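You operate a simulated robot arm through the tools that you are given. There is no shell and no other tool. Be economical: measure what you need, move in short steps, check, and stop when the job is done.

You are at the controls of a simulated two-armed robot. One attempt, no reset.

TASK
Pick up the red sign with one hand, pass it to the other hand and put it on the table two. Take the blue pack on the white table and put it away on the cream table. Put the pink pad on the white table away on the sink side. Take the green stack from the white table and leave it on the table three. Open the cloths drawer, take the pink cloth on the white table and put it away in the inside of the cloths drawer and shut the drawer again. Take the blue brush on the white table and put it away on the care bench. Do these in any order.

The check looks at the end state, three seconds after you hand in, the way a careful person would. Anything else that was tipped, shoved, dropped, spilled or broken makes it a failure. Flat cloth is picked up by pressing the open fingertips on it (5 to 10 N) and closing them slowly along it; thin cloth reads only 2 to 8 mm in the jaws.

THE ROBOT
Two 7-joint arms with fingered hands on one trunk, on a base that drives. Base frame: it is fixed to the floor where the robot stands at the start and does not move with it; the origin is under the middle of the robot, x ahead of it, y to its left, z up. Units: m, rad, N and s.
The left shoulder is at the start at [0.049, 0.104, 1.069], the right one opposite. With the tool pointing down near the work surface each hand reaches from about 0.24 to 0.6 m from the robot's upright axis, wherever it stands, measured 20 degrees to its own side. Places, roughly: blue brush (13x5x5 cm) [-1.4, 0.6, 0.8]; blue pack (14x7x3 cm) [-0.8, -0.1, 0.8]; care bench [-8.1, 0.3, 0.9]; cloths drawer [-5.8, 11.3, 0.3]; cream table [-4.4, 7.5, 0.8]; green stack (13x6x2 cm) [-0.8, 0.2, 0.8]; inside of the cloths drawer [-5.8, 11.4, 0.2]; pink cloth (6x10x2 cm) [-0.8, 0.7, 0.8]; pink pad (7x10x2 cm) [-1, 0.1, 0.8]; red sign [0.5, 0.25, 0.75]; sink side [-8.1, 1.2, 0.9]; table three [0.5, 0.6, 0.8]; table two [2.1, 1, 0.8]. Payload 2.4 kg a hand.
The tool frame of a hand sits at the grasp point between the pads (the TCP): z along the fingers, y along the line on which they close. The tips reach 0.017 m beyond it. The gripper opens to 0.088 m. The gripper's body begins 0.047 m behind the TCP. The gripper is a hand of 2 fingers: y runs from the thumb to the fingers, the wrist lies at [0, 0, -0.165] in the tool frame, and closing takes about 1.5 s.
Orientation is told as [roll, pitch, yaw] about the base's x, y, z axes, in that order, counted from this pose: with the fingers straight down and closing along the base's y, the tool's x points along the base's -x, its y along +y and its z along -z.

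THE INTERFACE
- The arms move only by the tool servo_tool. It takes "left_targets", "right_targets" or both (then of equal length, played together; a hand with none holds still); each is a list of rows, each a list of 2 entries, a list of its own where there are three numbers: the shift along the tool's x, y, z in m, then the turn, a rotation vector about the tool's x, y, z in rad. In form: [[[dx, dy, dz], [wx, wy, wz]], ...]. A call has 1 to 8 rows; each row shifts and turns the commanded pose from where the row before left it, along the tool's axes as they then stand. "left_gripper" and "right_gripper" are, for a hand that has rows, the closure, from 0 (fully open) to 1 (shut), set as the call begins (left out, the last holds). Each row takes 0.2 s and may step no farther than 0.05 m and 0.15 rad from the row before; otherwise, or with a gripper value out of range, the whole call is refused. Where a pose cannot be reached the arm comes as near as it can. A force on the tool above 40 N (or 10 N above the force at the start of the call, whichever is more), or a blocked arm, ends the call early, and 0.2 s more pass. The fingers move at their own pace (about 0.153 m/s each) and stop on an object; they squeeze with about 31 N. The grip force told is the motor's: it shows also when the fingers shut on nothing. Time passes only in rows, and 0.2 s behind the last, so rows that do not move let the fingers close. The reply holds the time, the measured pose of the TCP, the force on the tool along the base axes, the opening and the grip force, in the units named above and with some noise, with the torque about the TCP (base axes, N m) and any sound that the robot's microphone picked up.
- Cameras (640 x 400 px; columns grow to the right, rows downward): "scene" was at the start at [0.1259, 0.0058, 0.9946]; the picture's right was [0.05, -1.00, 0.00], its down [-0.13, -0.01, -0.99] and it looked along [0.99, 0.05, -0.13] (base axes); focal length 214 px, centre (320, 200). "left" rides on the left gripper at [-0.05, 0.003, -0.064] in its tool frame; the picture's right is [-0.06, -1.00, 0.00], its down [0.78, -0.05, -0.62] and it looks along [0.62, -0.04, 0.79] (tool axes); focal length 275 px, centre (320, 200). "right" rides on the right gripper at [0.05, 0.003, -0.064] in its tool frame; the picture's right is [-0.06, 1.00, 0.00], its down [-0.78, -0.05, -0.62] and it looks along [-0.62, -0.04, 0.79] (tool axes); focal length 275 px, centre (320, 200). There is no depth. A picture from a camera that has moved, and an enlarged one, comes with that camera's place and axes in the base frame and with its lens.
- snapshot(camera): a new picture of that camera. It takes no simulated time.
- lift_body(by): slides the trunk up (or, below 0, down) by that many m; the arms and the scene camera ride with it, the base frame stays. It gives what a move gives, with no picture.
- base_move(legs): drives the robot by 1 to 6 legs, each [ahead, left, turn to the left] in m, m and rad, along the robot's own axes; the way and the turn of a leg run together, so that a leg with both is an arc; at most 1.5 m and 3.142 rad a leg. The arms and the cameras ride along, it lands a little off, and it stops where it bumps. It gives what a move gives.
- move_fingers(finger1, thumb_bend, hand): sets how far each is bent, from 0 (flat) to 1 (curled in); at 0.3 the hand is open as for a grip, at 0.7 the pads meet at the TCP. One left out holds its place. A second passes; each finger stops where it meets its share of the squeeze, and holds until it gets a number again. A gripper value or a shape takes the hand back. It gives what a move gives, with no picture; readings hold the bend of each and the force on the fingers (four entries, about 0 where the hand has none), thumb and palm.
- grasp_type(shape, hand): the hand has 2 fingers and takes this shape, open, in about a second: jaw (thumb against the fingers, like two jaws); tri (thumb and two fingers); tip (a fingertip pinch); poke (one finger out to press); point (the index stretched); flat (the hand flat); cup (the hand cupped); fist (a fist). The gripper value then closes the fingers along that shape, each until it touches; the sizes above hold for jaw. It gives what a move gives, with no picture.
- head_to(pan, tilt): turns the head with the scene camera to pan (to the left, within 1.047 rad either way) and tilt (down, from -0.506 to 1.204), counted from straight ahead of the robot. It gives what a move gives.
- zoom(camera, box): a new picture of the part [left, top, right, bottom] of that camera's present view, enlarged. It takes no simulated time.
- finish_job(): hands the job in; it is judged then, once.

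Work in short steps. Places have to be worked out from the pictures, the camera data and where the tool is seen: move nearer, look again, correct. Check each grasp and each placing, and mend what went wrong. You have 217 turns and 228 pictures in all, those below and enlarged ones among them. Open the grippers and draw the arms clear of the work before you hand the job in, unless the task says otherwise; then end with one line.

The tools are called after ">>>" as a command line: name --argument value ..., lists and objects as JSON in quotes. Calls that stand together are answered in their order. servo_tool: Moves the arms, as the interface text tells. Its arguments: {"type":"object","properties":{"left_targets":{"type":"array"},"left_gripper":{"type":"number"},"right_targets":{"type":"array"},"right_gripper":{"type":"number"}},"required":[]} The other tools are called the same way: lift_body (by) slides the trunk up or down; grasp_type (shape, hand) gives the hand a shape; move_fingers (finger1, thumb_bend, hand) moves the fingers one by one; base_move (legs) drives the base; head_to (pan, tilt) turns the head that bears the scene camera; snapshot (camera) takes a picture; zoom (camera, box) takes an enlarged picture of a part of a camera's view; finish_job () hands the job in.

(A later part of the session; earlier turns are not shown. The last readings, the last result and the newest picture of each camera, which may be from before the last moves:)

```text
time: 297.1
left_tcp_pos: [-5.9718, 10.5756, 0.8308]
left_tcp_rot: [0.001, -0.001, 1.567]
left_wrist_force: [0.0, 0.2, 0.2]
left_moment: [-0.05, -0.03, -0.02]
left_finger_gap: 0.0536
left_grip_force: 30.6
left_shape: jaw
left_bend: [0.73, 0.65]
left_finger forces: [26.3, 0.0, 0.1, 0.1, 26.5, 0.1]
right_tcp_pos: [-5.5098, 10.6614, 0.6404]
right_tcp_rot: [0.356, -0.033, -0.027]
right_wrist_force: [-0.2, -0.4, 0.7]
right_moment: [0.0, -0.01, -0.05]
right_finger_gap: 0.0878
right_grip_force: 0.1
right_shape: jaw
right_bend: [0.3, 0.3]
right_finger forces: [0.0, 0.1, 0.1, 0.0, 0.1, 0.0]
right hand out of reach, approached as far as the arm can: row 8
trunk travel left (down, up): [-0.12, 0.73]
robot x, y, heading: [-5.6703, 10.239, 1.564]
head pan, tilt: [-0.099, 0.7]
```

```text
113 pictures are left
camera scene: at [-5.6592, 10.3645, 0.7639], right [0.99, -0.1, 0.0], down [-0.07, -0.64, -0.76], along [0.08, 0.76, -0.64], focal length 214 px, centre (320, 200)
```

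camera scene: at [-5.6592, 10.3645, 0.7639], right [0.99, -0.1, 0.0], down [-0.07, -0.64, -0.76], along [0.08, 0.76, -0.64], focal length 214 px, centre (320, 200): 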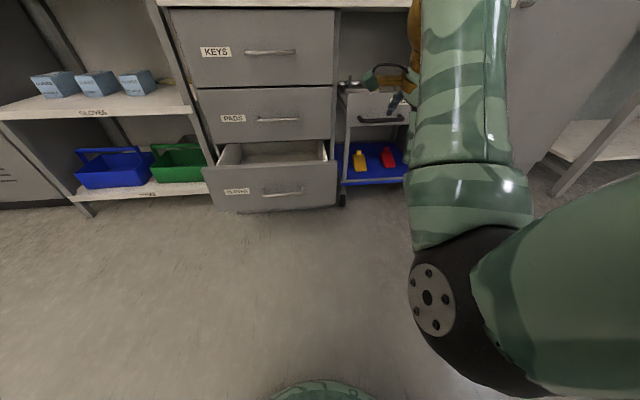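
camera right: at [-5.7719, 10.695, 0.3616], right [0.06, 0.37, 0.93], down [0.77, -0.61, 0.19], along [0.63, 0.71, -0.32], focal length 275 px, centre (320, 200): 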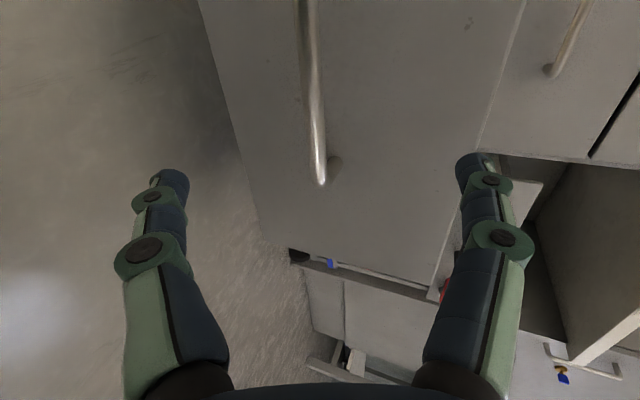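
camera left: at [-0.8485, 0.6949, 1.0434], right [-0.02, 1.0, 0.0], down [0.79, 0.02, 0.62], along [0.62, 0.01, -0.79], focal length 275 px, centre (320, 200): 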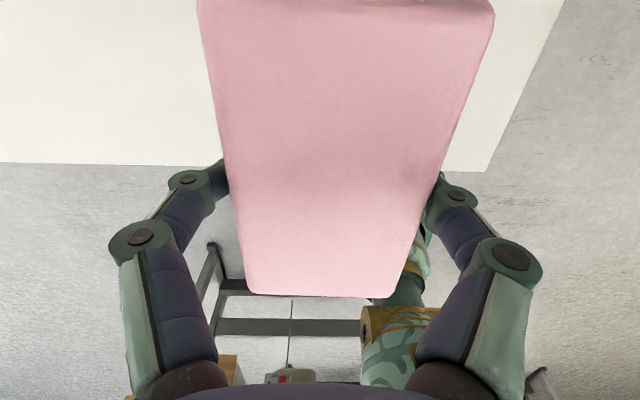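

The drawer got pushed half shut (about 0.17 m open now). I'll hook its front panel from inside with the closed right fingertips pointing down and draw it open again. First straighten the right hand and close its fingers.

>>> servo_tool --right_targets '[[[0.03, 0, 0], [0.12, 0, 0]], [[0.03, 0, 0], [0.12, 0, 0]], [[0.03, 0, 0], [0.116, 0, 0]], [[0.02, 0, 0], [0, 0, 0]], [[0, 0, 0], [0, 0, 0]]]' --right_gripper 1.0

>>> base_move --legs '[[0.25, 0, 0]]'

>>> snapshot --camera "scene"

>>> snapshot --camera "right"

```text
time: 298.3
left_tcp_pos: [-5.9723, 10.5766, 0.8317]
left_tcp_rot: [0.0, -0.002, 1.566]
left_wrist_force: [0.6, -0.3, -0.4]
left_moment: [-0.01, -0.04, 0.02]
left_finger_gap: 0.0537
left_grip_force: 30.6
left_shape: jaw
left_bend: [0.73, 0.65]
left_finger forces: [26.3, 0.0, 0.1, 0.0, 26.3, 0.0]
right_tcp_pos: [-5.6174, 10.6863, 0.5878]
right_tcp_rot: [0.002, -0.035, -0.03]
right_wrist_force: [-0.6, 0.6, 0.3]
right_moment: [-0.01, -0.02, -0.01]
right_finger_gap: 0.0
right_grip_force: 31.0
right_shape: jaw
right_bend: [0.62, 0.72]
right_finger forces: [0.0, 0.0, 0.0, 0.0, 0.0, 0.1]
right hand out of reach, approached as far as the arm can: row 2, 3
trunk travel left (down, up): [-0.12, 0.73]
robot x, y, heading: [-5.6693, 10.2367, 1.566]
head pan, tilt: [-0.099, 0.7]
```

```text
time: 300.1
left_tcp_pos: [-5.9718, 10.8251, 0.8308]
left_tcp_rot: [0.001, 0.0, 1.568]
left_wrist_force: [0.4, -0.1, 0.8]
left_moment: [0.02, 0.0, 0.04]
left_finger_gap: 0.0537
left_grip_force: 30.6
left_shape: jaw
left_bend: [0.73, 0.65]
left_finger forces: [26.3, 0.0, 0.0, 0.0, 26.2, 0.1]
right_tcp_pos: [-5.6146, 10.9367, 0.5891]
right_tcp_rot: [0.001, -0.032, -0.03]
right_wrist_force: [0.8, -0.8, -0.9]
right_moment: [0.0, 0.02, 0.01]
right_finger_gap: 0.0
right_grip_force: 30.9
right_shape: jaw
right_bend: [0.62, 0.72]
right_finger forces: [0.0, 0.1, 0.0, 0.0, 0.0, 0.0]
trunk travel left (down, up): [-0.12, 0.73]
robot x, y, heading: [-5.6672, 10.4872, 1.565]
head pan, tilt: [-0.099, 0.7]
```

```text
112 pictures are left
camera scene: at [-5.662, 10.616, 0.7661], right [1.0, -0.06, 0.0], down [-0.04, -0.62, -0.78], along [0.05, 0.78, -0.62], focal length 214 px, centre (320, 200)
```

scene: 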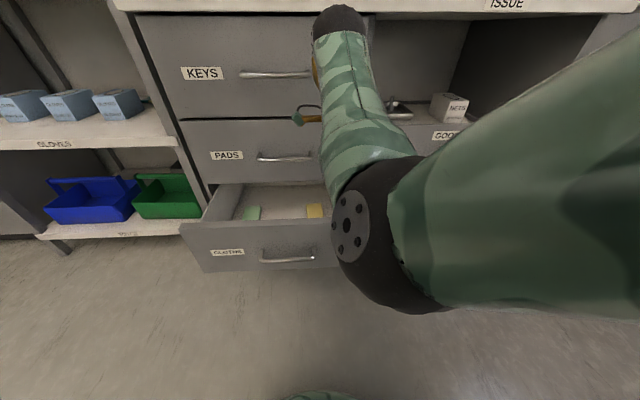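

```text
111 pictures are left
camera right: at [-5.6676, 10.9424, 0.6507], right [0.09, 1.0, 0.0], down [0.76, -0.07, 0.64], along [0.64, -0.06, -0.76], focal length 275 px, centre (320, 200)
```

right: 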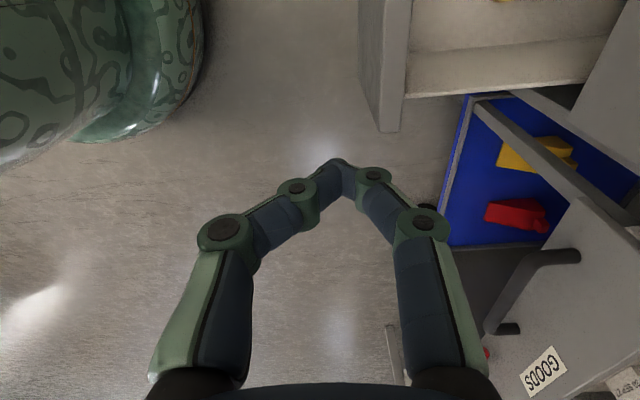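

Inside are a green and a yellow item toward the back. The front panel's inner side is at y≈11.01. Move the fingertips over to y≈11.075 and go down inside.

>>> base_move --legs '[[0.1, 0, 0]]'

>>> servo_tool --right_targets '[[[0, 0.04, 0], [0, 0, 0]], [[0, 0, 0.045], [0, 0, 0]], [[0, 0, 0], [0, 0, 0]]]'

>>> snapshot --camera "right"

```text
time: 301.2
left_tcp_pos: [-5.9709, 10.9284, 0.8309]
left_tcp_rot: [0.002, -0.001, 1.566]
left_wrist_force: [-0.5, -0.1, -0.6]
left_moment: [-0.01, -0.01, 0.0]
left_finger_gap: 0.0537
left_grip_force: 31.2
left_shape: jaw
left_bend: [0.73, 0.65]
left_finger forces: [26.3, 0.0, 0.0, 0.0, 26.3, 0.1]
right_tcp_pos: [-5.6157, 11.0403, 0.5895]
right_tcp_rot: [0.002, -0.033, -0.029]
right_wrist_force: [0.0, -0.2, -0.6]
right_moment: [-0.02, 0.02, 0.01]
right_finger_gap: 0.0
right_grip_force: 30.8
right_shape: jaw
right_bend: [0.62, 0.72]
right_finger forces: [0.1, 0.1, 0.0, 0.0, 0.1, 0.0]
trunk travel left (down, up): [-0.12, 0.73]
robot x, y, heading: [-5.6659, 10.5921, 1.566]
head pan, tilt: [-0.099, 0.7]
```

```text
time: 302.1
left_tcp_pos: [-5.9701, 10.9293, 0.8313]
left_tcp_rot: [0.003, 0.002, 1.564]
left_wrist_force: [0.3, -0.5, -0.9]
left_moment: [0.0, 0.02, -0.03]
left_finger_gap: 0.0538
left_grip_force: 31.1
left_shape: jaw
left_bend: [0.73, 0.65]
left_finger forces: [26.3, 0.0, 0.0, 0.0, 26.2, 0.1]
right_tcp_pos: [-5.6132, 11.0793, 0.5446]
right_tcp_rot: [0.002, -0.037, -0.03]
right_wrist_force: [0.2, -0.8, -0.6]
right_moment: [0.01, 0.01, -0.02]
right_finger_gap: 0.0001
right_grip_force: 31.1
right_shape: jaw
right_bend: [0.62, 0.72]
right_finger forces: [0.0, 0.1, 0.0, 0.1, 0.1, 0.1]
trunk travel left (down, up): [-0.12, 0.73]
robot x, y, heading: [-5.6659, 10.5947, 1.562]
head pan, tilt: [-0.099, 0.7]
```

```text
110 pictures are left
camera right: at [-5.6642, 11.0838, 0.6067], right [0.09, 1.0, 0.0], down [0.76, -0.07, 0.65], along [0.64, -0.06, -0.76], focal length 275 px, centre (320, 200)
```

right: 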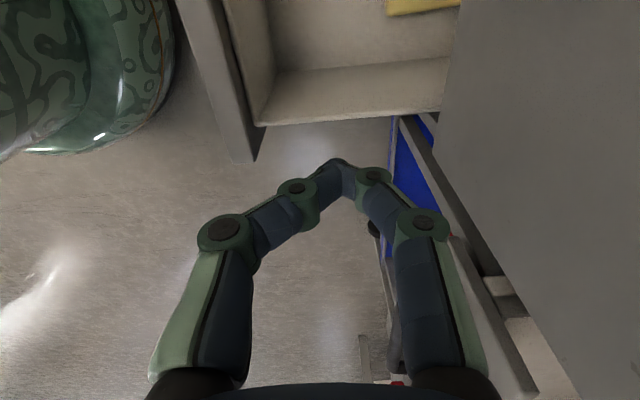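

The tips will land inside, 5 cm from the side wall. Lower the trunk 0.12 m, then the hand to z≈0.36, and draw back.

>>> lift_body --by -0.12

>>> servo_tool --right_targets '[[[0, 0, 0.035], [0, 0, 0]], [[0, 0, 0.03], [0, 0, 0]], [[0, 0, 0], [0, 0, 0]]]'

>>> base_move --legs '[[-0.1, 0, 0]]'

>>> snapshot --camera "scene"

```text
time: 303.6
left_tcp_pos: [-5.9699, 10.929, 0.7107]
left_tcp_rot: [0.002, 0.0, 1.565]
left_wrist_force: [0.5, 1.0, 0.0]
left_moment: [-0.01, 0.0, 0.01]
left_finger_gap: 0.0535
left_grip_force: 31.1
left_shape: jaw
left_bend: [0.73, 0.65]
left_finger forces: [26.3, 0.0, 0.0, 0.0, 26.3, 0.0]
right_tcp_pos: [-5.6126, 11.0796, 0.4241]
right_tcp_rot: [0.003, -0.034, -0.03]
right_wrist_force: [0.1, 0.8, 0.1]
right_moment: [0.01, -0.01, -0.01]
right_finger_gap: 0.0
right_grip_force: 30.9
right_shape: jaw
right_bend: [0.62, 0.72]
right_finger forces: [0.1, 0.0, 0.0, 0.0, 0.1, 0.0]
trunk travel left (down, up): [0.0, 0.85]
robot x, y, heading: [-5.6708, 10.5897, 1.562]
head pan, tilt: [-0.099, 0.7]
```

```text
time: 304.4
left_tcp_pos: [-5.9705, 10.9291, 0.7113]
left_tcp_rot: [0.003, -0.001, 1.567]
left_wrist_force: [-0.4, 0.5, 0.1]
left_moment: [0.02, 0.05, -0.01]
left_finger_gap: 0.0538
left_grip_force: 30.5
left_shape: jaw
left_bend: [0.73, 0.65]
left_finger forces: [26.3, 0.0, 0.0, 0.0, 26.3, 0.0]
right_tcp_pos: [-5.6114, 11.0781, 0.3593]
right_tcp_rot: [0.003, -0.035, -0.029]
right_wrist_force: [-1.4, 0.0, -0.6]
right_moment: [-0.05, 0.04, -0.04]
right_finger_gap: 0.0
right_grip_force: 31.4
right_shape: jaw
right_bend: [0.62, 0.72]
right_finger forces: [0.0, 0.0, 0.0, 0.1, 0.0, 0.2]
trunk travel left (down, up): [0.0, 0.85]
robot x, y, heading: [-5.6668, 10.5909, 1.566]
head pan, tilt: [-0.099, 0.7]
```

```text
time: 305.5
left_tcp_pos: [-5.9723, 10.8282, 0.7098]
left_tcp_rot: [0.002, 0.0, 1.57]
left_wrist_force: [-0.7, -0.3, -0.3]
left_moment: [0.03, 0.02, 0.0]
left_finger_gap: 0.0534
left_grip_force: 31.2
left_shape: jaw
left_bend: [0.73, 0.65]
left_finger forces: [26.3, 0.0, 0.0, 0.0, 26.3, 0.0]
right_tcp_pos: [-5.6135, 10.9793, 0.3576]
right_tcp_rot: [0.0, -0.036, -0.026]
right_wrist_force: [0.5, 0.2, -0.6]
right_moment: [-0.02, -0.01, -0.01]
right_finger_gap: 0.0001
right_grip_force: 31.2
right_shape: jaw
right_bend: [0.64, 0.69]
right_finger forces: [0.0, 0.0, 0.0, 0.0, 0.1, 0.0]
trunk travel left (down, up): [0.0, 0.85]
robot x, y, heading: [-5.668, 10.4902, 1.573]
head pan, tilt: [-0.099, 0.7]
```

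```text
109 pictures are left
camera scene: at [-5.6583, 10.6255, 0.6487], right [0.99, -0.1, 0.0], down [-0.06, -0.64, -0.76], along [0.08, 0.76, -0.64], focal length 214 px, centre (320, 200)
```

scene: 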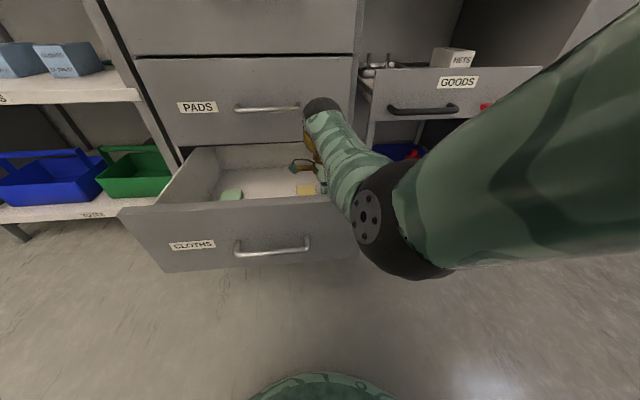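

It is coming out. Pull another 0.1 m.

>>> base_move --legs '[[-0.1, 0, 0]]'

>>> snapshot --camera "scene"

>>> snapshot --camera "right"

```text
time: 306.7
left_tcp_pos: [-5.9719, 10.7399, 0.7112]
left_tcp_rot: [0.0, 0.001, 1.571]
left_wrist_force: [0.4, 0.5, 0.6]
left_moment: [0.01, 0.02, 0.0]
left_finger_gap: 0.0537
left_grip_force: 30.9
left_shape: jaw
left_bend: [0.73, 0.65]
left_finger forces: [26.3, 0.0, 0.0, 0.0, 26.3, 0.1]
right_tcp_pos: [-5.6137, 10.8991, 0.3627]
right_tcp_rot: [0.032, -0.032, -0.026]
right_wrist_force: [0.2, 5.5, 0.3]
right_moment: [-0.15, 0.02, 0.02]
right_finger_gap: 0.0003
right_grip_force: 30.4
right_shape: jaw
right_bend: [0.69, 0.67]
right_finger forces: [0.0, 0.0, 0.0, 0.0, 6.0, 0.0]
trunk travel left (down, up): [0.0, 0.85]
robot x, y, heading: [-5.6675, 10.4031, 1.569]
head pan, tilt: [-0.099, 0.7]
stopped in leg 1: the force on the tool passed its limit at 76 N (the readings are from after the stop); the commanded pose is now the measured one
```

```text
108 pictures are left
camera scene: at [-5.6585, 10.5373, 0.6486], right [0.99, -0.1, 0.0], down [-0.06, -0.64, -0.76], along [0.08, 0.76, -0.64], focal length 214 px, centre (320, 200)
```

scene: 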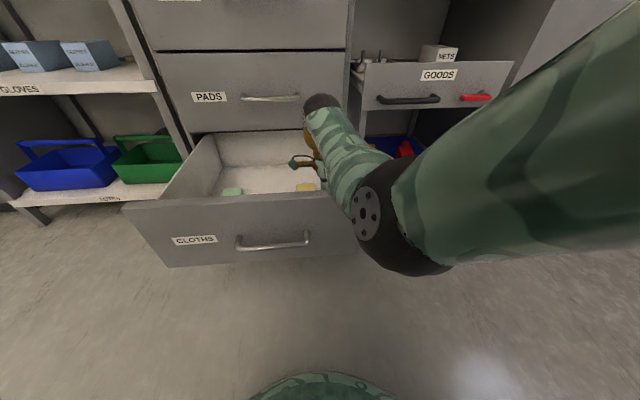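

```text
107 pictures are left
camera right: at [-5.6652, 10.9012, 0.4245], right [0.09, 1.0, 0.03], down [0.76, -0.09, 0.64], along [0.64, -0.03, -0.77], focal length 275 px, centre (320, 200)
```

right: 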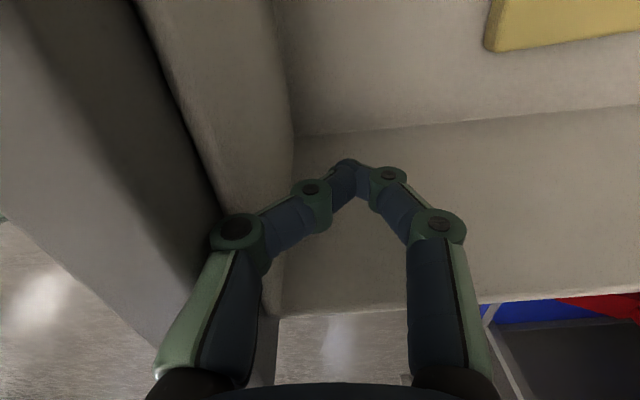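

The drawer is fully open (stop reached). Lift the right hand out straight up.

>>> servo_tool --right_targets '[[[0, 0.015, 0], [0, 0, 0]], [[0, 0, -0.04], [0, 0, 0]], [[0, 0, -0.04], [0, 0, 0]], [[0, 0, -0.04], [0, 0, 0]], [[0, 0, -0.04], [0, 0, 0]], [[0, 0, -0.04], [0, 0, 0]], [[0, 0, 0], [0, 0, 0]]]'

>>> snapshot --camera "scene"

```text
time: 308.3
left_tcp_pos: [-5.9717, 10.7401, 0.7109]
left_tcp_rot: [0.003, 0.001, 1.566]
left_wrist_force: [-0.2, -0.1, -0.9]
left_moment: [0.0, -0.03, -0.01]
left_finger_gap: 0.054
left_grip_force: 30.7
left_shape: jaw
left_bend: [0.73, 0.65]
left_finger forces: [26.4, 0.1, 0.1, 0.0, 26.2, 0.0]
right_tcp_pos: [-5.6213, 10.9419, 0.5207]
right_tcp_rot: [0.029, -0.032, -0.029]
right_wrist_force: [-1.0, -0.1, 0.3]
right_moment: [0.0, -0.02, 0.01]
right_finger_gap: 0.0
right_grip_force: 31.4
right_shape: jaw
right_bend: [0.69, 0.68]
right_finger forces: [0.0, 0.0, 0.0, 0.0, 0.0, 0.0]
right hand out of reach, approached as far as the arm can: row 5, 6
trunk travel left (down, up): [0.0, 0.85]
robot x, y, heading: [-5.665, 10.4029, 1.574]
head pan, tilt: [-0.099, 0.7]
```

```text
106 pictures are left
camera scene: at [-5.6585, 10.5371, 0.6487], right [0.99, -0.1, 0.0], down [-0.06, -0.64, -0.76], along [0.08, 0.76, -0.64], focal length 214 px, centre (320, 200)
```

scene: 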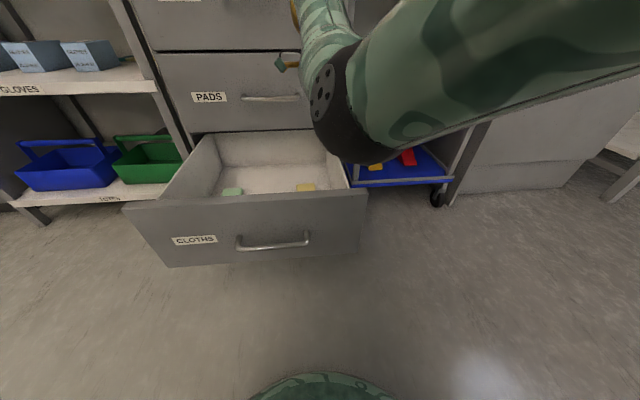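

Move the right hand a bit right, creep the base 0.09 m ahead, then bring the cloth over the drawer.

>>> servo_tool --right_targets '[[[-0.04, -0.03, 0], [0, 0, 0]], [[-0.04, -0.03, 0], [0, 0, 0]]]'

>>> base_move --legs '[[0.085, 0, 0]]'

>>> servo_tool --left_targets '[[[-0.039, -0.03, 0], [0, 0, 0]], [[-0.039, -0.03, 0], [0, 0, 0]], [[-0.039, -0.03, 0], [0, 0, 0]], [[-0.039, -0.03, 0], [0, 0, 0]], [[0, -0.03, 0], [0, 0, 0]], [[0, 0, 0.045], [0, 0, 0]], [[0, 0, 0.045], [0, 0, 0]], [[0, 0, 0], [0, 0, 0]]]'

>>> snapshot --camera "scene"

>>> snapshot --camera "left"

```text
time: 308.9
left_tcp_pos: [-5.9736, 10.7402, 0.7112]
left_tcp_rot: [0.002, 0.0, 1.57]
left_wrist_force: [-0.1, 0.9, -0.5]
left_moment: [-0.03, -0.01, 0.0]
left_finger_gap: 0.0537
left_grip_force: 30.6
left_shape: jaw
left_bend: [0.73, 0.65]
left_finger forces: [26.2, 0.1, 0.1, 0.1, 26.3, 0.1]
right_tcp_pos: [-5.5391, 10.9056, 0.4952]
right_tcp_rot: [0.033, -0.033, -0.026]
right_wrist_force: [0.2, 0.3, -0.6]
right_moment: [0.02, -0.04, -0.01]
right_finger_gap: 0.0
right_grip_force: 31.0
right_shape: jaw
right_bend: [0.69, 0.68]
right_finger forces: [0.0, 0.1, 0.1, 0.1, 0.0, 0.0]
right hand out of reach, approached as far as the arm can: row 1, 2
trunk travel left (down, up): [0.0, 0.85]
robot x, y, heading: [-5.6656, 10.4021, 1.573]
head pan, tilt: [-0.099, 0.7]
```

```text
time: 309.9
left_tcp_pos: [-5.9721, 10.8253, 0.7112]
left_tcp_rot: [0.002, 0.001, 1.569]
left_wrist_force: [-0.3, 0.2, -0.7]
left_moment: [0.02, 0.04, -0.01]
left_finger_gap: 0.0538
left_grip_force: 30.8
left_shape: jaw
left_bend: [0.73, 0.65]
left_finger forces: [26.2, 0.0, 0.0, 0.1, 26.3, 0.0]
right_tcp_pos: [-5.5396, 10.9909, 0.4955]
right_tcp_rot: [0.032, -0.032, -0.028]
right_wrist_force: [-0.1, -0.4, 0.1]
right_moment: [-0.01, -0.02, 0.01]
right_finger_gap: 0.0
right_grip_force: 31.4
right_shape: jaw
right_bend: [0.69, 0.68]
right_finger forces: [0.0, 0.0, 0.0, 0.0, 0.1, 0.1]
trunk travel left (down, up): [0.0, 0.85]
robot x, y, heading: [-5.6671, 10.4874, 1.567]
head pan, tilt: [-0.099, 0.7]
```

```text
time: 311.8
left_tcp_pos: [-5.8218, 10.9807, 0.6185]
left_tcp_rot: [0.002, 0.001, 1.569]
left_wrist_force: [-0.9, -0.7, -0.1]
left_moment: [0.0, -0.03, 0.02]
left_finger_gap: 0.0537
left_grip_force: 30.7
left_shape: jaw
left_bend: [0.73, 0.65]
left_finger forces: [26.2, 0.1, 0.0, 0.0, 26.2, 0.1]
right_tcp_pos: [-5.539, 10.992, 0.4948]
right_tcp_rot: [0.03, -0.034, -0.027]
right_wrist_force: [0.3, 0.0, 0.1]
right_moment: [0.0, 0.01, 0.01]
right_finger_gap: 0.0002
right_grip_force: 31.1
right_shape: jaw
right_bend: [0.69, 0.68]
right_finger forces: [0.0, 0.0, 0.0, 0.0, 0.0, 0.0]
trunk travel left (down, up): [0.0, 0.85]
robot x, y, heading: [-5.6665, 10.492, 1.567]
head pan, tilt: [-0.099, 0.7]
```

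```text
105 pictures are left
camera scene: at [-5.6582, 10.6225, 0.6487], right [0.99, -0.1, 0.0], down [-0.07, -0.64, -0.76], along [0.08, 0.76, -0.64], focal length 214 px, centre (320, 200)
```

scene: 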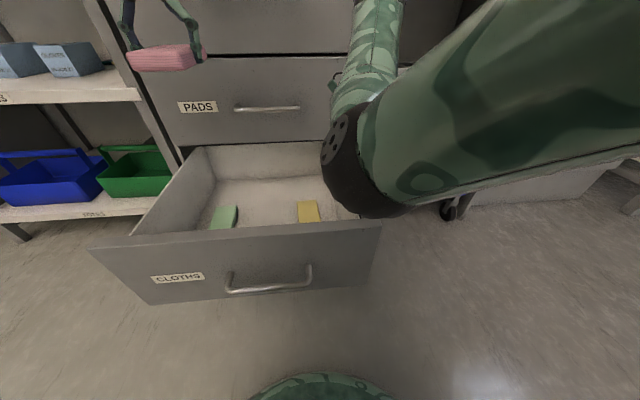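

```text
104 pictures are left
camera left: at [-5.8264, 11.0311, 0.6813], right [1.0, 0.06, 0.0], down [0.05, -0.78, 0.62], along [0.04, -0.62, -0.79], focal length 275 px, centre (320, 200)
```

left: 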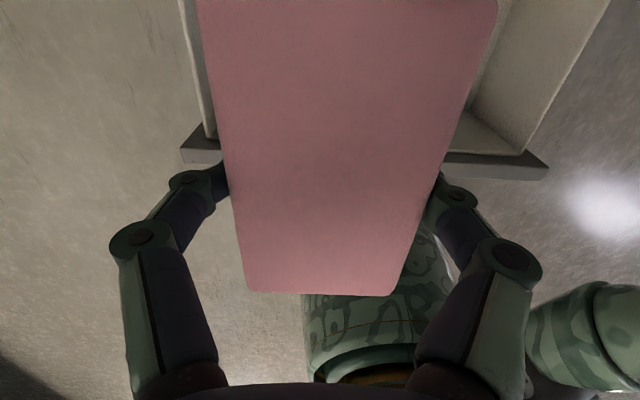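

Free floor is between the green and yellow items: I aim for (-5.76, 10.98). Shift and lower.

>>> servo_tool --left_targets '[[[0, -0.03, 0], [0, 0, 0]], [[0, -0.03, 0], [0, 0, 0]], [[0, 0, 0.045], [0, 0, 0]], [[0, 0, 0.045], [0, 0, 0]], [[0, 0, 0.045], [0, 0, 0]], [[0, 0, 0.045], [0, 0, 0]], [[0, 0, 0.045], [0, 0, 0]], [[0, 0, 0], [0, 0, 0]]]'

>>> snapshot --camera "scene"

```text
time: 313.6
left_tcp_pos: [-5.763, 10.9817, 0.3938]
left_tcp_rot: [0.002, -0.001, 1.568]
left_wrist_force: [0.8, 0.1, -0.5]
left_moment: [0.02, 0.02, 0.01]
left_finger_gap: 0.0534
left_grip_force: 31.3
left_shape: jaw
left_bend: [0.73, 0.65]
left_finger forces: [26.1, 0.0, 0.0, 0.0, 26.1, 0.0]
right_tcp_pos: [-5.5406, 10.9923, 0.4952]
right_tcp_rot: [0.03, -0.032, -0.027]
right_wrist_force: [0.2, -0.5, -0.1]
right_moment: [0.01, 0.02, 0.01]
right_finger_gap: 0.0
right_grip_force: 30.6
right_shape: jaw
right_bend: [0.69, 0.68]
right_finger forces: [0.1, 0.1, 0.0, 0.0, 0.0, 0.0]
trunk travel left (down, up): [0.0, 0.85]
robot x, y, heading: [-5.6685, 10.4911, 1.569]
head pan, tilt: [-0.099, 0.7]
```

```text
103 pictures are left
camera scene: at [-5.6582, 10.6225, 0.6487], right [0.99, -0.1, 0.0], down [-0.07, -0.64, -0.76], along [0.08, 0.76, -0.64], focal length 214 px, centre (320, 200)
```

scene: 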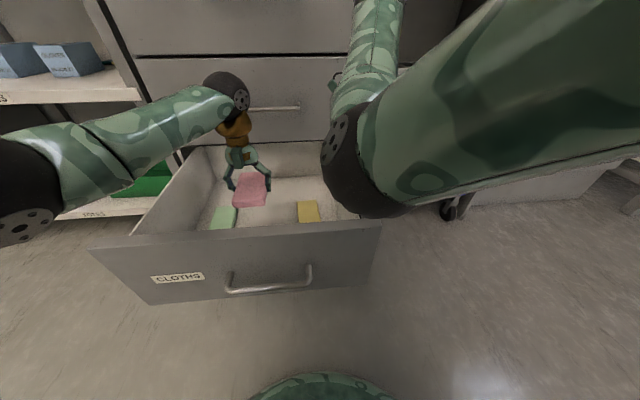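

>>> servo_tool --left_targets '[[[0, 0, 0.045], [0, 0, 0]], [[0, 0, 0.045], [0, 0, 0]], [[0, 0, 0.02], [0, 0, 0]], [[0, 0, 0], [0, 0, 0]]]'

>>> snapshot --camera "scene"

```text
time: 314.6
left_tcp_pos: [-5.7594, 10.9816, 0.2837]
left_tcp_rot: [0.001, -0.001, 1.569]
left_wrist_force: [0.7, -0.1, -0.2]
left_moment: [0.02, 0.0, 0.0]
left_finger_gap: 0.0534
left_grip_force: 30.6
left_shape: jaw
left_bend: [0.73, 0.65]
left_finger forces: [26.2, 0.0, 0.0, 0.1, 26.2, 0.0]
right_tcp_pos: [-5.5397, 10.9904, 0.4953]
right_tcp_rot: [0.03, -0.033, -0.027]
right_wrist_force: [0.6, 0.4, 0.2]
right_moment: [-0.03, -0.02, 0.0]
right_finger_gap: 0.0003
right_grip_force: 31.1
right_shape: jaw
right_bend: [0.69, 0.68]
right_finger forces: [0.0, 0.0, 0.1, 0.1, 0.1, 0.0]
trunk travel left (down, up): [0.0, 0.85]
robot x, y, heading: [-5.6667, 10.4895, 1.568]
head pan, tilt: [-0.099, 0.7]
```

```text
102 pictures are left
camera scene: at [-5.6582, 10.6225, 0.6487], right [0.99, -0.1, 0.0], down [-0.07, -0.64, -0.76], along [0.08, 0.76, -0.64], focal length 214 px, centre (320, 200)
```

scene: 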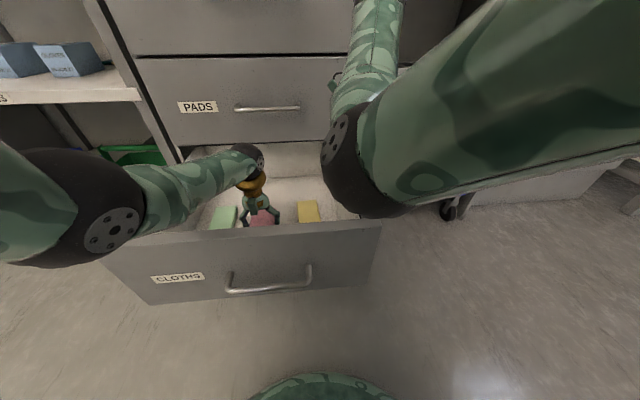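

>>> servo_tool --left_targets '[[[0, 0, 0.015], [0, 0, 0]], [[0, 0, 0.01], [0, 0, 0]], [[0, 0, 0], [0, 0, 0]]]'

>>> servo_tool --left_targets '[[[0, 0, 0.01], [0, 0, 0]], [[0, 0, 0], [0, 0, 0]]]'

```text
time: 315.4
left_tcp_pos: [-5.7625, 10.98, 0.2613]
left_tcp_rot: [0.001, 0.001, 1.569]
left_wrist_force: [-0.1, 0.3, 0.2]
left_moment: [-0.01, -0.02, -0.02]
left_finger_gap: 0.0539
left_grip_force: 30.7
left_shape: jaw
left_bend: [0.73, 0.65]
left_finger forces: [26.2, 0.0, 0.0, 0.1, 26.2, 0.0]
right_tcp_pos: [-5.5408, 10.992, 0.4956]
right_tcp_rot: [0.032, -0.034, -0.028]
right_wrist_force: [-0.3, 0.1, -0.4]
right_moment: [0.0, 0.01, 0.01]
right_finger_gap: 0.0
right_grip_force: 31.1
right_shape: jaw
right_bend: [0.69, 0.68]
right_finger forces: [0.1, 0.0, 0.0, 0.0, 0.0, 0.1]
trunk travel left (down, up): [0.0, 0.85]
robot x, y, heading: [-5.6706, 10.4913, 1.564]
head pan, tilt: [-0.099, 0.7]
```

```text
time: 315.9
left_tcp_pos: [-5.761, 10.9813, 0.2503]
left_tcp_rot: [0.002, 0.001, 1.569]
left_wrist_force: [-0.6, 1.1, -0.7]
left_moment: [0.02, 0.05, -0.02]
left_finger_gap: 0.0532
left_grip_force: 31.1
left_shape: jaw
left_bend: [0.73, 0.65]
left_finger forces: [26.1, 0.0, 0.1, 0.0, 26.3, 0.0]
right_tcp_pos: [-5.5394, 10.9916, 0.495]
right_tcp_rot: [0.031, -0.034, -0.027]
right_wrist_force: [0.8, -1.1, -0.4]
right_moment: [-0.03, 0.0, 0.01]
right_finger_gap: 0.0
right_grip_force: 30.4
right_shape: jaw
right_bend: [0.69, 0.68]
right_finger forces: [0.0, 0.0, 0.1, 0.1, 0.0, 0.0]
trunk travel left (down, up): [0.0, 0.85]
robot x, y, heading: [-5.6659, 10.4927, 1.568]
head pan, tilt: [-0.099, 0.7]
```

>>> servo_tool --left_targets '[[[0, 0, 0.01], [0, 0, 0]], [[0, 0, 0], [0, 0, 0]]]'

>>> servo_tool --left_targets '[[[0, 0, 0.008], [0, 0, 0]], [[0, 0, 0], [0, 0, 0]]]'

```text
time: 316.6
left_tcp_pos: [-5.7633, 10.979, 0.2427]
left_tcp_rot: [0.002, 0.0, 1.568]
left_wrist_force: [0.5, -0.2, -0.1]
left_moment: [-0.02, 0.02, -0.04]
left_finger_gap: 0.0534
left_grip_force: 31.6
left_shape: jaw
left_bend: [0.73, 0.65]
left_finger forces: [26.2, 0.0, 0.0, 0.0, 26.3, 0.0]
right_tcp_pos: [-5.5388, 10.9914, 0.4963]
right_tcp_rot: [0.031, -0.033, -0.029]
right_wrist_force: [-0.6, -0.5, 0.6]
right_moment: [0.01, 0.01, 0.04]
right_finger_gap: 0.0
right_grip_force: 31.3
right_shape: jaw
right_bend: [0.69, 0.68]
right_finger forces: [0.0, 0.0, 0.1, 0.0, 0.0, 0.0]
trunk travel left (down, up): [0.0, 0.85]
robot x, y, heading: [-5.6645, 10.4913, 1.572]
head pan, tilt: [-0.099, 0.7]
```

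```text
time: 317.1
left_tcp_pos: [-5.7632, 10.9743, 0.2384]
left_tcp_rot: [0.002, -0.002, 1.568]
left_wrist_force: [0.5, 3.8, 5.7]
left_moment: [0.05, -0.05, 0.02]
left_finger_gap: 0.0531
left_grip_force: 30.6
left_shape: jaw
left_bend: [0.74, 0.65]
left_finger forces: [26.8, 0.1, 0.0, 0.0, 26.9, 0.0]
left hand out of reach, approached as far as the arm can: row 1
right_tcp_pos: [-5.5393, 10.9911, 0.4964]
right_tcp_rot: [0.033, -0.032, -0.029]
right_wrist_force: [0.4, -0.1, 0.6]
right_moment: [-0.04, 0.01, 0.01]
right_finger_gap: 0.0001
right_grip_force: 30.8
right_shape: jaw
right_bend: [0.69, 0.68]
right_finger forces: [0.0, 0.0, 0.0, 0.0, 0.1, 0.0]
trunk travel left (down, up): [0.0, 0.85]
robot x, y, heading: [-5.6658, 10.4905, 1.571]
head pan, tilt: [-0.099, 0.7]
```

Cloth touches the drawer floor. Release and lift.

>>> servo_tool --left_targets '[[[0, 0, -0.004], [0, 0, 0]], [[0, 0, 0], [0, 0, 0]], [[0, 0, 0], [0, 0, 0]], [[0, 0, -0.03], [0, 0, 0]], [[0, 0, -0.045], [0, 0, 0]], [[0, 0, -0.045], [0, 0, 0]], [[0, 0, -0.045], [0, 0, 0]], [[0, 0, -0.045], [0, 0, 0]]]' --left_gripper 0.0

>>> servo_tool --left_targets '[[[0, 0, -0.045], [0, 0, 0]], [[0, 0, -0.045], [0, 0, 0]], [[0.02, 0.04, -0.01], [0, 0, 0]], [[0.03, 0.035, 0], [0, 0, 0]], [[0.03, 0.035, 0], [0, 0, 0]], [[0.03, 0.035, 0], [0, 0, 0]], [[0.03, 0.03, 0], [0, 0, 0]]]'

>>> snapshot --camera "scene"

```text
time: 318.9
left_tcp_pos: [-5.7613, 10.9722, 0.454]
left_tcp_rot: [0.002, 0.001, 1.572]
left_wrist_force: [0.0, 1.0, 0.1]
left_moment: [0.0, 0.01, -0.03]
left_finger_gap: 0.088
left_grip_force: 0.0
left_shape: jaw
left_bend: [0.3, 0.3]
left_finger forces: [0.0, 0.0, 0.0, 0.1, 0.0, 0.0]
right_tcp_pos: [-5.54, 10.9919, 0.4957]
right_tcp_rot: [0.033, -0.032, -0.027]
right_wrist_force: [0.0, 0.2, 0.2]
right_moment: [-0.01, -0.03, 0.01]
right_finger_gap: 0.0002
right_grip_force: 30.8
right_shape: jaw
right_bend: [0.69, 0.68]
right_finger forces: [0.1, 0.0, 0.1, 0.0, 0.0, 0.0]
trunk travel left (down, up): [0.0, 0.85]
robot x, y, heading: [-5.6699, 10.49, 1.568]
head pan, tilt: [-0.099, 0.7]
```

```text
time: 320.6
left_tcp_pos: [-5.949, 10.8874, 0.4823]
left_tcp_rot: [0.001, 0.0, 1.568]
left_wrist_force: [-0.2, -0.3, -0.2]
left_moment: [0.02, -0.03, 0.01]
left_finger_gap: 0.0878
left_grip_force: 0.1
left_shape: jaw
left_bend: [0.3, 0.3]
left_finger forces: [0.0, 0.0, 0.0, 0.1, 0.0, 0.0]
left hand out of reach, approached as far as the arm can: row 1, 2, 3, 4, 5, 6
right_tcp_pos: [-5.54, 10.9916, 0.4954]
right_tcp_rot: [0.033, -0.034, -0.029]
right_wrist_force: [-0.1, -1.6, -0.1]
right_moment: [0.0, -0.03, 0.02]
right_finger_gap: 0.0
right_grip_force: 31.0
right_shape: jaw
right_bend: [0.69, 0.68]
right_finger forces: [0.1, 0.0, 0.1, 0.1, 0.0, 0.1]
trunk travel left (down, up): [0.0, 0.85]
robot x, y, heading: [-5.6718, 10.4897, 1.57]
head pan, tilt: [-0.099, 0.7]
```

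```text
101 pictures are left
camera scene: at [-5.6582, 10.6225, 0.6487], right [0.99, -0.1, 0.0], down [-0.07, -0.64, -0.76], along [0.08, 0.76, -0.64], focal length 214 px, centre (320, 200)
```

scene: 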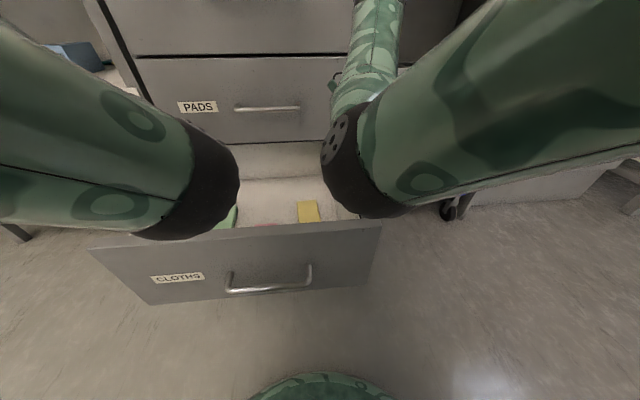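

The cloth lies inside (pink edge visible). Raise the trunk, back off and inspect.

>>> lift_body --by 0.2

>>> base_move --legs '[[-0.25, 0, 0]]'

>>> snapshot --camera "scene"

```text
time: 322.7
left_tcp_pos: [-5.9519, 10.8896, 0.6819]
left_tcp_rot: [0.002, -0.001, 1.57]
left_wrist_force: [0.4, -0.9, -0.4]
left_moment: [0.03, -0.05, 0.01]
left_finger_gap: 0.0877
left_grip_force: 0.0
left_shape: jaw
left_bend: [0.3, 0.3]
left_finger forces: [0.1, 0.1, 0.1, 0.0, 0.0, 0.0]
right_tcp_pos: [-5.5405, 10.9906, 0.6939]
right_tcp_rot: [0.032, -0.033, -0.029]
right_wrist_force: [0.7, -0.1, -0.7]
right_moment: [0.01, -0.04, 0.0]
right_finger_gap: 0.0001
right_grip_force: 30.6
right_shape: jaw
right_bend: [0.69, 0.68]
right_finger forces: [0.0, 0.0, 0.1, 0.0, 0.0, 0.1]
trunk travel left (down, up): [-0.2, 0.65]
robot x, y, heading: [-5.6675, 10.4898, 1.567]
head pan, tilt: [-0.099, 0.7]
```

```text
time: 324.6
left_tcp_pos: [-5.9513, 10.6395, 0.6825]
left_tcp_rot: [0.002, 0.001, 1.565]
left_wrist_force: [-0.2, 0.1, 0.6]
left_moment: [0.03, -0.03, -0.04]
left_finger_gap: 0.0881
left_grip_force: 0.0
left_shape: jaw
left_bend: [0.3, 0.3]
left_finger forces: [0.0, 0.0, 0.1, 0.0, 0.0, 0.1]
right_tcp_pos: [-5.5381, 10.738, 0.6948]
right_tcp_rot: [0.031, -0.033, -0.035]
right_wrist_force: [-0.3, 0.1, 0.2]
right_moment: [-0.04, 0.01, -0.01]
right_finger_gap: 0.0
right_grip_force: 30.4
right_shape: jaw
right_bend: [0.69, 0.68]
right_finger forces: [0.0, 0.0, 0.0, 0.0, 0.1, 0.1]
trunk travel left (down, up): [-0.2, 0.65]
robot x, y, heading: [-5.6644, 10.2351, 1.561]
head pan, tilt: [-0.099, 0.7]
```

```text
100 pictures are left
camera scene: at [-5.6588, 10.36, 0.8427], right [0.99, -0.11, 0.0], down [-0.07, -0.64, -0.76], along [0.08, 0.76, -0.64], focal length 214 px, centre (320, 200)
```

scene: 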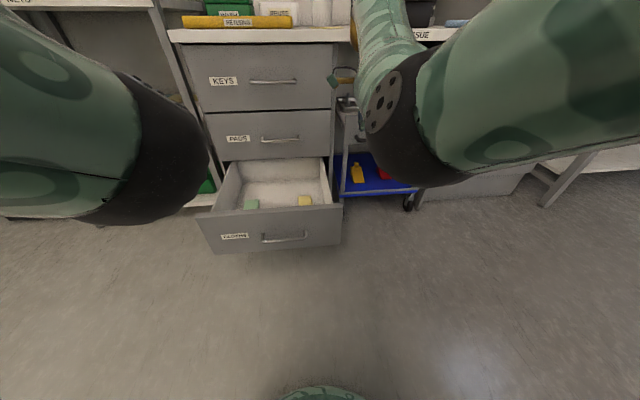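

>>> lift_body --by 0.3

>>> zoom --camera "scene" --box '[180, 130, 380, 280]'

```text
time: 327.6
left_tcp_pos: [-5.9509, 10.6392, 0.9817]
left_tcp_rot: [0.002, 0.0, 1.565]
left_wrist_force: [0.7, 0.0, 0.2]
left_moment: [-0.01, 0.01, 0.0]
left_finger_gap: 0.0878
left_grip_force: 0.0
left_shape: jaw
left_bend: [0.3, 0.3]
left_finger forces: [0.1, 0.0, 0.0, 0.1, 0.0, 0.1]
right_tcp_pos: [-5.537, 10.7387, 0.9953]
right_tcp_rot: [0.031, -0.033, -0.034]
right_wrist_force: [0.6, -0.3, 0.7]
right_moment: [0.0, 0.0, -0.01]
right_finger_gap: 0.0
right_grip_force: 30.7
right_shape: jaw
right_bend: [0.69, 0.68]
right_finger forces: [0.1, 0.0, 0.0, 0.1, 0.1, 0.0]
trunk travel left (down, up): [-0.5, 0.35]
robot x, y, heading: [-5.6691, 10.2355, 1.561]
head pan, tilt: [-0.099, 0.7]
```

```text
2.67 times, centred on (280, 205) of scene
camera zoom: at [-5.6589, 10.3507, 1.1436], right [0.99, -0.11, 0.0], down [-0.07, -0.64, -0.76], along [0.08, 0.76, -0.64], focal length 572 px, centre (427, 187)
```

zoom: 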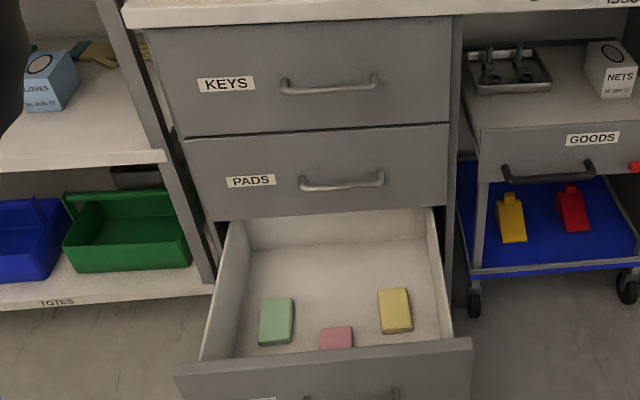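

The pink cloth lies flat in the drawer, apart from the others. Now pose the right fist forward to push the drawer shut.

>>> servo_tool --right_targets '[[[0.01, 0, 0], [-0.15, 0, 0]], [[0.01, 0, 0], [-0.15, 0, 0]], [[0.01, 0, 0], [-0.15, 0, 0]], [[0.01, 0, 0], [-0.15, 0, 0]], [[0, 0, 0], [-0.15, 0, 0]], [[0, 0, 0], [-0.15, 0, 0]], [[0, 0, 0], [-0.15, 0, 0]], [[0, 0, 0], [-0.15, 0, 0]]]'

>>> base_move --legs '[[-0.25, -0.05, 0.01]]'

>>> lift_body --by -0.5

>>> servo_tool --right_targets '[[[0, -0.035, 0.01], [0, 0, 0]], [[0, -0.035, 0.01], [0, 0, 0]], [[0, -0.035, 0.01], [0, 0, 0]], [[0, -0.035, 0.01], [0, 0, 0]], [[0, 0, 0], [0, 0, 0]]]'

>>> snapshot --camera "scene"

```text
time: 329.4
left_tcp_pos: [-5.9511, 10.6399, 0.9821]
left_tcp_rot: [0.002, 0.0, 1.563]
left_wrist_force: [0.2, -0.6, -0.9]
left_moment: [0.01, -0.04, 0.02]
left_finger_gap: 0.088
left_grip_force: 0.1
left_shape: jaw
left_bend: [0.3, 0.3]
left_finger forces: [0.1, 0.0, 0.0, 0.1, 0.0, 0.1]
right_tcp_pos: [-5.5749, 10.7453, 0.9996]
right_tcp_rot: [1.248, -0.039, -0.038]
right_wrist_force: [0.6, 1.1, -0.1]
right_moment: [0.03, 0.05, 0.02]
right_finger_gap: 0.0
right_grip_force: 31.7
right_shape: jaw
right_bend: [0.69, 0.68]
right_finger forces: [0.0, 0.1, 0.0, 0.1, 0.0, 0.0]
trunk travel left (down, up): [-0.5, 0.35]
robot x, y, heading: [-5.6653, 10.2389, 1.561]
head pan, tilt: [-0.099, 0.7]
```

```text
time: 331.2
left_tcp_pos: [-5.9067, 10.3707, 0.9819]
left_tcp_rot: [0.002, 0.0, 1.582]
left_wrist_force: [0.5, 0.7, 0.1]
left_moment: [-0.01, 0.04, -0.01]
left_finger_gap: 0.0875
left_grip_force: 0.0
left_shape: jaw
left_bend: [0.3, 0.3]
left_finger forces: [0.0, 0.1, 0.0, 0.0, 0.1, 0.0]
right_tcp_pos: [-5.5341, 10.481, 0.9985]
right_tcp_rot: [1.241, -0.043, -0.017]
right_wrist_force: [-0.2, -0.1, -0.2]
right_moment: [0.01, 0.01, -0.01]
right_finger_gap: 0.0
right_grip_force: 30.6
right_shape: jaw
right_bend: [0.69, 0.68]
right_finger forces: [0.1, 0.0, 0.1, 0.1, 0.0, 0.0]
trunk travel left (down, up): [-0.5, 0.35]
robot x, y, heading: [-5.6184, 9.9745, 1.581]
head pan, tilt: [-0.099, 0.7]
```

```text
refused: -0.5 is not a number from -0.4 to 0.4
```

```text
time: 332.4
left_tcp_pos: [-5.9082, 10.3698, 0.9824]
left_tcp_rot: [0.002, 0.0, 1.585]
left_wrist_force: [0.1, 1.0, 0.5]
left_moment: [-0.01, 0.0, -0.01]
left_finger_gap: 0.0882
left_grip_force: 0.0
left_shape: jaw
left_bend: [0.3, 0.3]
left_finger forces: [0.0, 0.0, 0.0, 0.0, 0.0, 0.0]
right_tcp_pos: [-5.5043, 10.4741, 0.8499]
right_tcp_rot: [1.244, -0.085, -0.03]
right_wrist_force: [0.0, 0.0, -0.9]
right_moment: [0.0, 0.02, 0.0]
right_finger_gap: 0.0005
right_grip_force: 30.9
right_shape: jaw
right_bend: [0.69, 0.68]
right_finger forces: [0.1, 0.0, 0.0, 0.1, 0.1, 0.1]
trunk travel left (down, up): [-0.5, 0.35]
robot x, y, heading: [-5.619, 9.9725, 1.58]
head pan, tilt: [-0.099, 0.7]
```

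```text
98 pictures are left
camera scene: at [-5.611, 10.0873, 1.1436], right [1.0, -0.09, 0.0], down [-0.06, -0.64, -0.76], along [0.07, 0.76, -0.64], focal length 214 px, centre (320, 200)
```

scene: 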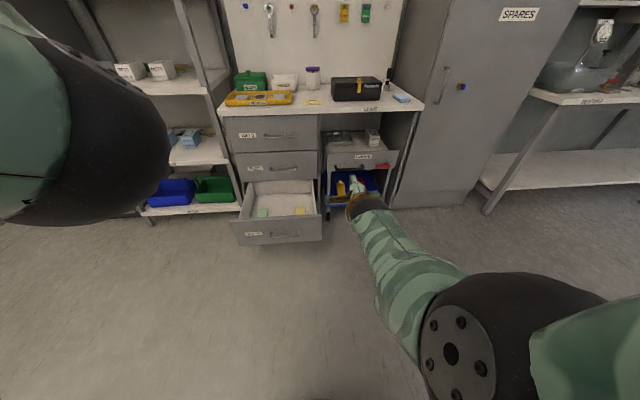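

Bring the left hand in and up, lower the trunk 0.5 m in two moves, and shift left so the fist lines up above the handle.

>>> servo_tool --left_targets '[[[0.02, -0.015, -0.03], [0, 0, 0]], [[0.02, -0.015, -0.03], [0, 0, 0]], [[0.02, -0.015, -0.03], [0, 0, 0]], [[0.02, -0.015, -0.03], [0, 0, 0]], [[0.02, -0.01, -0.03], [0, 0, 0]]]'

>>> base_move --legs '[[0, 0.22, -0.015]]'

>>> lift_body --by -0.4

>>> lift_body --by -0.1

>>> snapshot --camera "scene"

```text
time: 333.6
left_tcp_pos: [-5.9224, 10.3151, 1.1103]
left_tcp_rot: [0.003, 0.001, 1.584]
left_wrist_force: [-0.3, 0.2, 0.6]
left_moment: [0.03, -0.02, 0.0]
left_finger_gap: 0.0876
left_grip_force: 0.0
left_shape: jaw
left_bend: [0.3, 0.3]
left_finger forces: [0.0, 0.1, 0.1, 0.0, 0.0, 0.0]
left hand out of reach, approached as far as the arm can: row 2, 3, 4, 5
right_tcp_pos: [-5.5054, 10.4767, 0.8537]
right_tcp_rot: [1.249, -0.081, -0.031]
right_wrist_force: [0.3, -0.4, -0.3]
right_moment: [0.0, 0.0, -0.02]
right_finger_gap: 0.0
right_grip_force: 31.1
right_shape: jaw
right_bend: [0.69, 0.68]
right_finger forces: [0.1, 0.1, 0.0, 0.1, 0.0, 0.0]
trunk travel left (down, up): [-0.5, 0.35]
robot x, y, heading: [-5.6202, 9.9769, 1.578]
head pan, tilt: [-0.099, 0.7]
```

```text
time: 335.4
left_tcp_pos: [-6.1396, 10.3185, 1.1095]
left_tcp_rot: [0.004, 0.0, 1.567]
left_wrist_force: [0.1, 0.2, -0.1]
left_moment: [0.01, 0.01, -0.02]
left_finger_gap: 0.0878
left_grip_force: 0.0
left_shape: jaw
left_bend: [0.3, 0.3]
left_finger forces: [0.0, 0.1, 0.1, 0.0, 0.1, 0.1]
right_tcp_pos: [-5.7221, 10.476, 0.8538]
right_tcp_rot: [1.251, -0.08, -0.043]
right_wrist_force: [0.1, -0.9, -0.5]
right_moment: [0.02, 0.04, -0.03]
right_finger_gap: 0.0
right_grip_force: 31.4
right_shape: jaw
right_bend: [0.69, 0.68]
right_finger forces: [0.0, 0.1, 0.0, 0.0, 0.0, 0.1]
trunk travel left (down, up): [-0.5, 0.35]
robot x, y, heading: [-5.8396, 9.9746, 1.571]
head pan, tilt: [-0.099, 0.7]
```

```text
time: 339.2
left_tcp_pos: [-6.1409, 10.3301, 0.6381]
left_tcp_rot: [0.005, 0.232, 1.567]
left_wrist_force: [0.5, 0.8, -0.6]
left_moment: [-0.02, 0.02, 0.01]
left_finger_gap: 0.0874
left_grip_force: 0.1
left_shape: jaw
left_bend: [0.3, 0.3]
left_finger forces: [0.0, 0.1, 0.0, 0.0, 0.0, 0.0]
right_tcp_pos: [-5.7185, 10.4806, 0.4598]
right_tcp_rot: [1.265, -0.09, -0.044]
right_wrist_force: [0.4, -0.8, -0.4]
right_moment: [0.02, 0.0, -0.04]
right_finger_gap: 0.0
right_grip_force: 31.3
right_shape: jaw
right_bend: [0.69, 0.68]
right_finger forces: [0.1, 0.0, 0.0, 0.1, 0.0, 0.1]
trunk travel left (down, up): [-0.1, 0.75]
robot x, y, heading: [-5.8425, 9.9727, 1.565]
head pan, tilt: [-0.099, 0.7]
```

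```text
time: 340.7
left_tcp_pos: [-6.1425, 10.3307, 0.5877]
left_tcp_rot: [0.001, 0.256, 1.567]
left_wrist_force: [0.2, 0.4, 0.0]
left_moment: [0.05, -0.02, -0.01]
left_finger_gap: 0.0879
left_grip_force: 0.1
left_shape: jaw
left_bend: [0.3, 0.3]
left_finger forces: [0.0, 0.1, 0.0, 0.1, 0.0, 0.1]
right_tcp_pos: [-5.72, 10.4917, 0.4453]
right_tcp_rot: [1.333, -0.087, -0.045]
right_wrist_force: [0.5, 0.2, 0.4]
right_moment: [0.0, 0.02, -0.01]
right_finger_gap: 0.0001
right_grip_force: 31.5
right_shape: jaw
right_bend: [0.69, 0.68]
right_finger forces: [0.0, 0.0, 0.1, 0.1, 0.0, 0.0]
trunk travel left (down, up): [-0.052, 0.798]
robot x, y, heading: [-5.8403, 9.975, 1.564]
head pan, tilt: [-0.099, 0.7]
stopped: the arm was blocked; the commanded pose is now the measured one
```

```text
97 pictures are left
camera scene: at [-5.8325, 10.103, 0.7025], right [0.99, -0.1, 0.0], down [-0.07, -0.64, -0.77], along [0.08, 0.76, -0.64], focal length 214 px, centre (320, 200)
```

scene: 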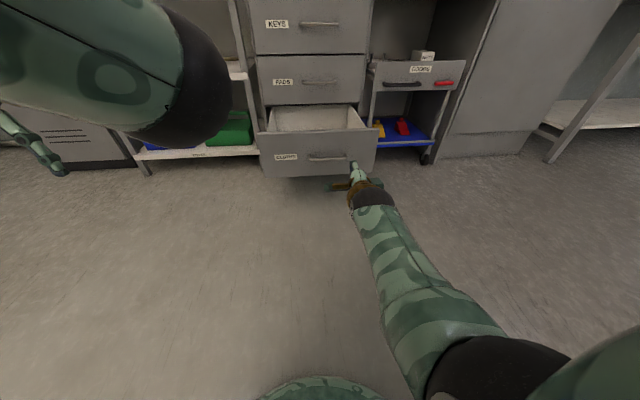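

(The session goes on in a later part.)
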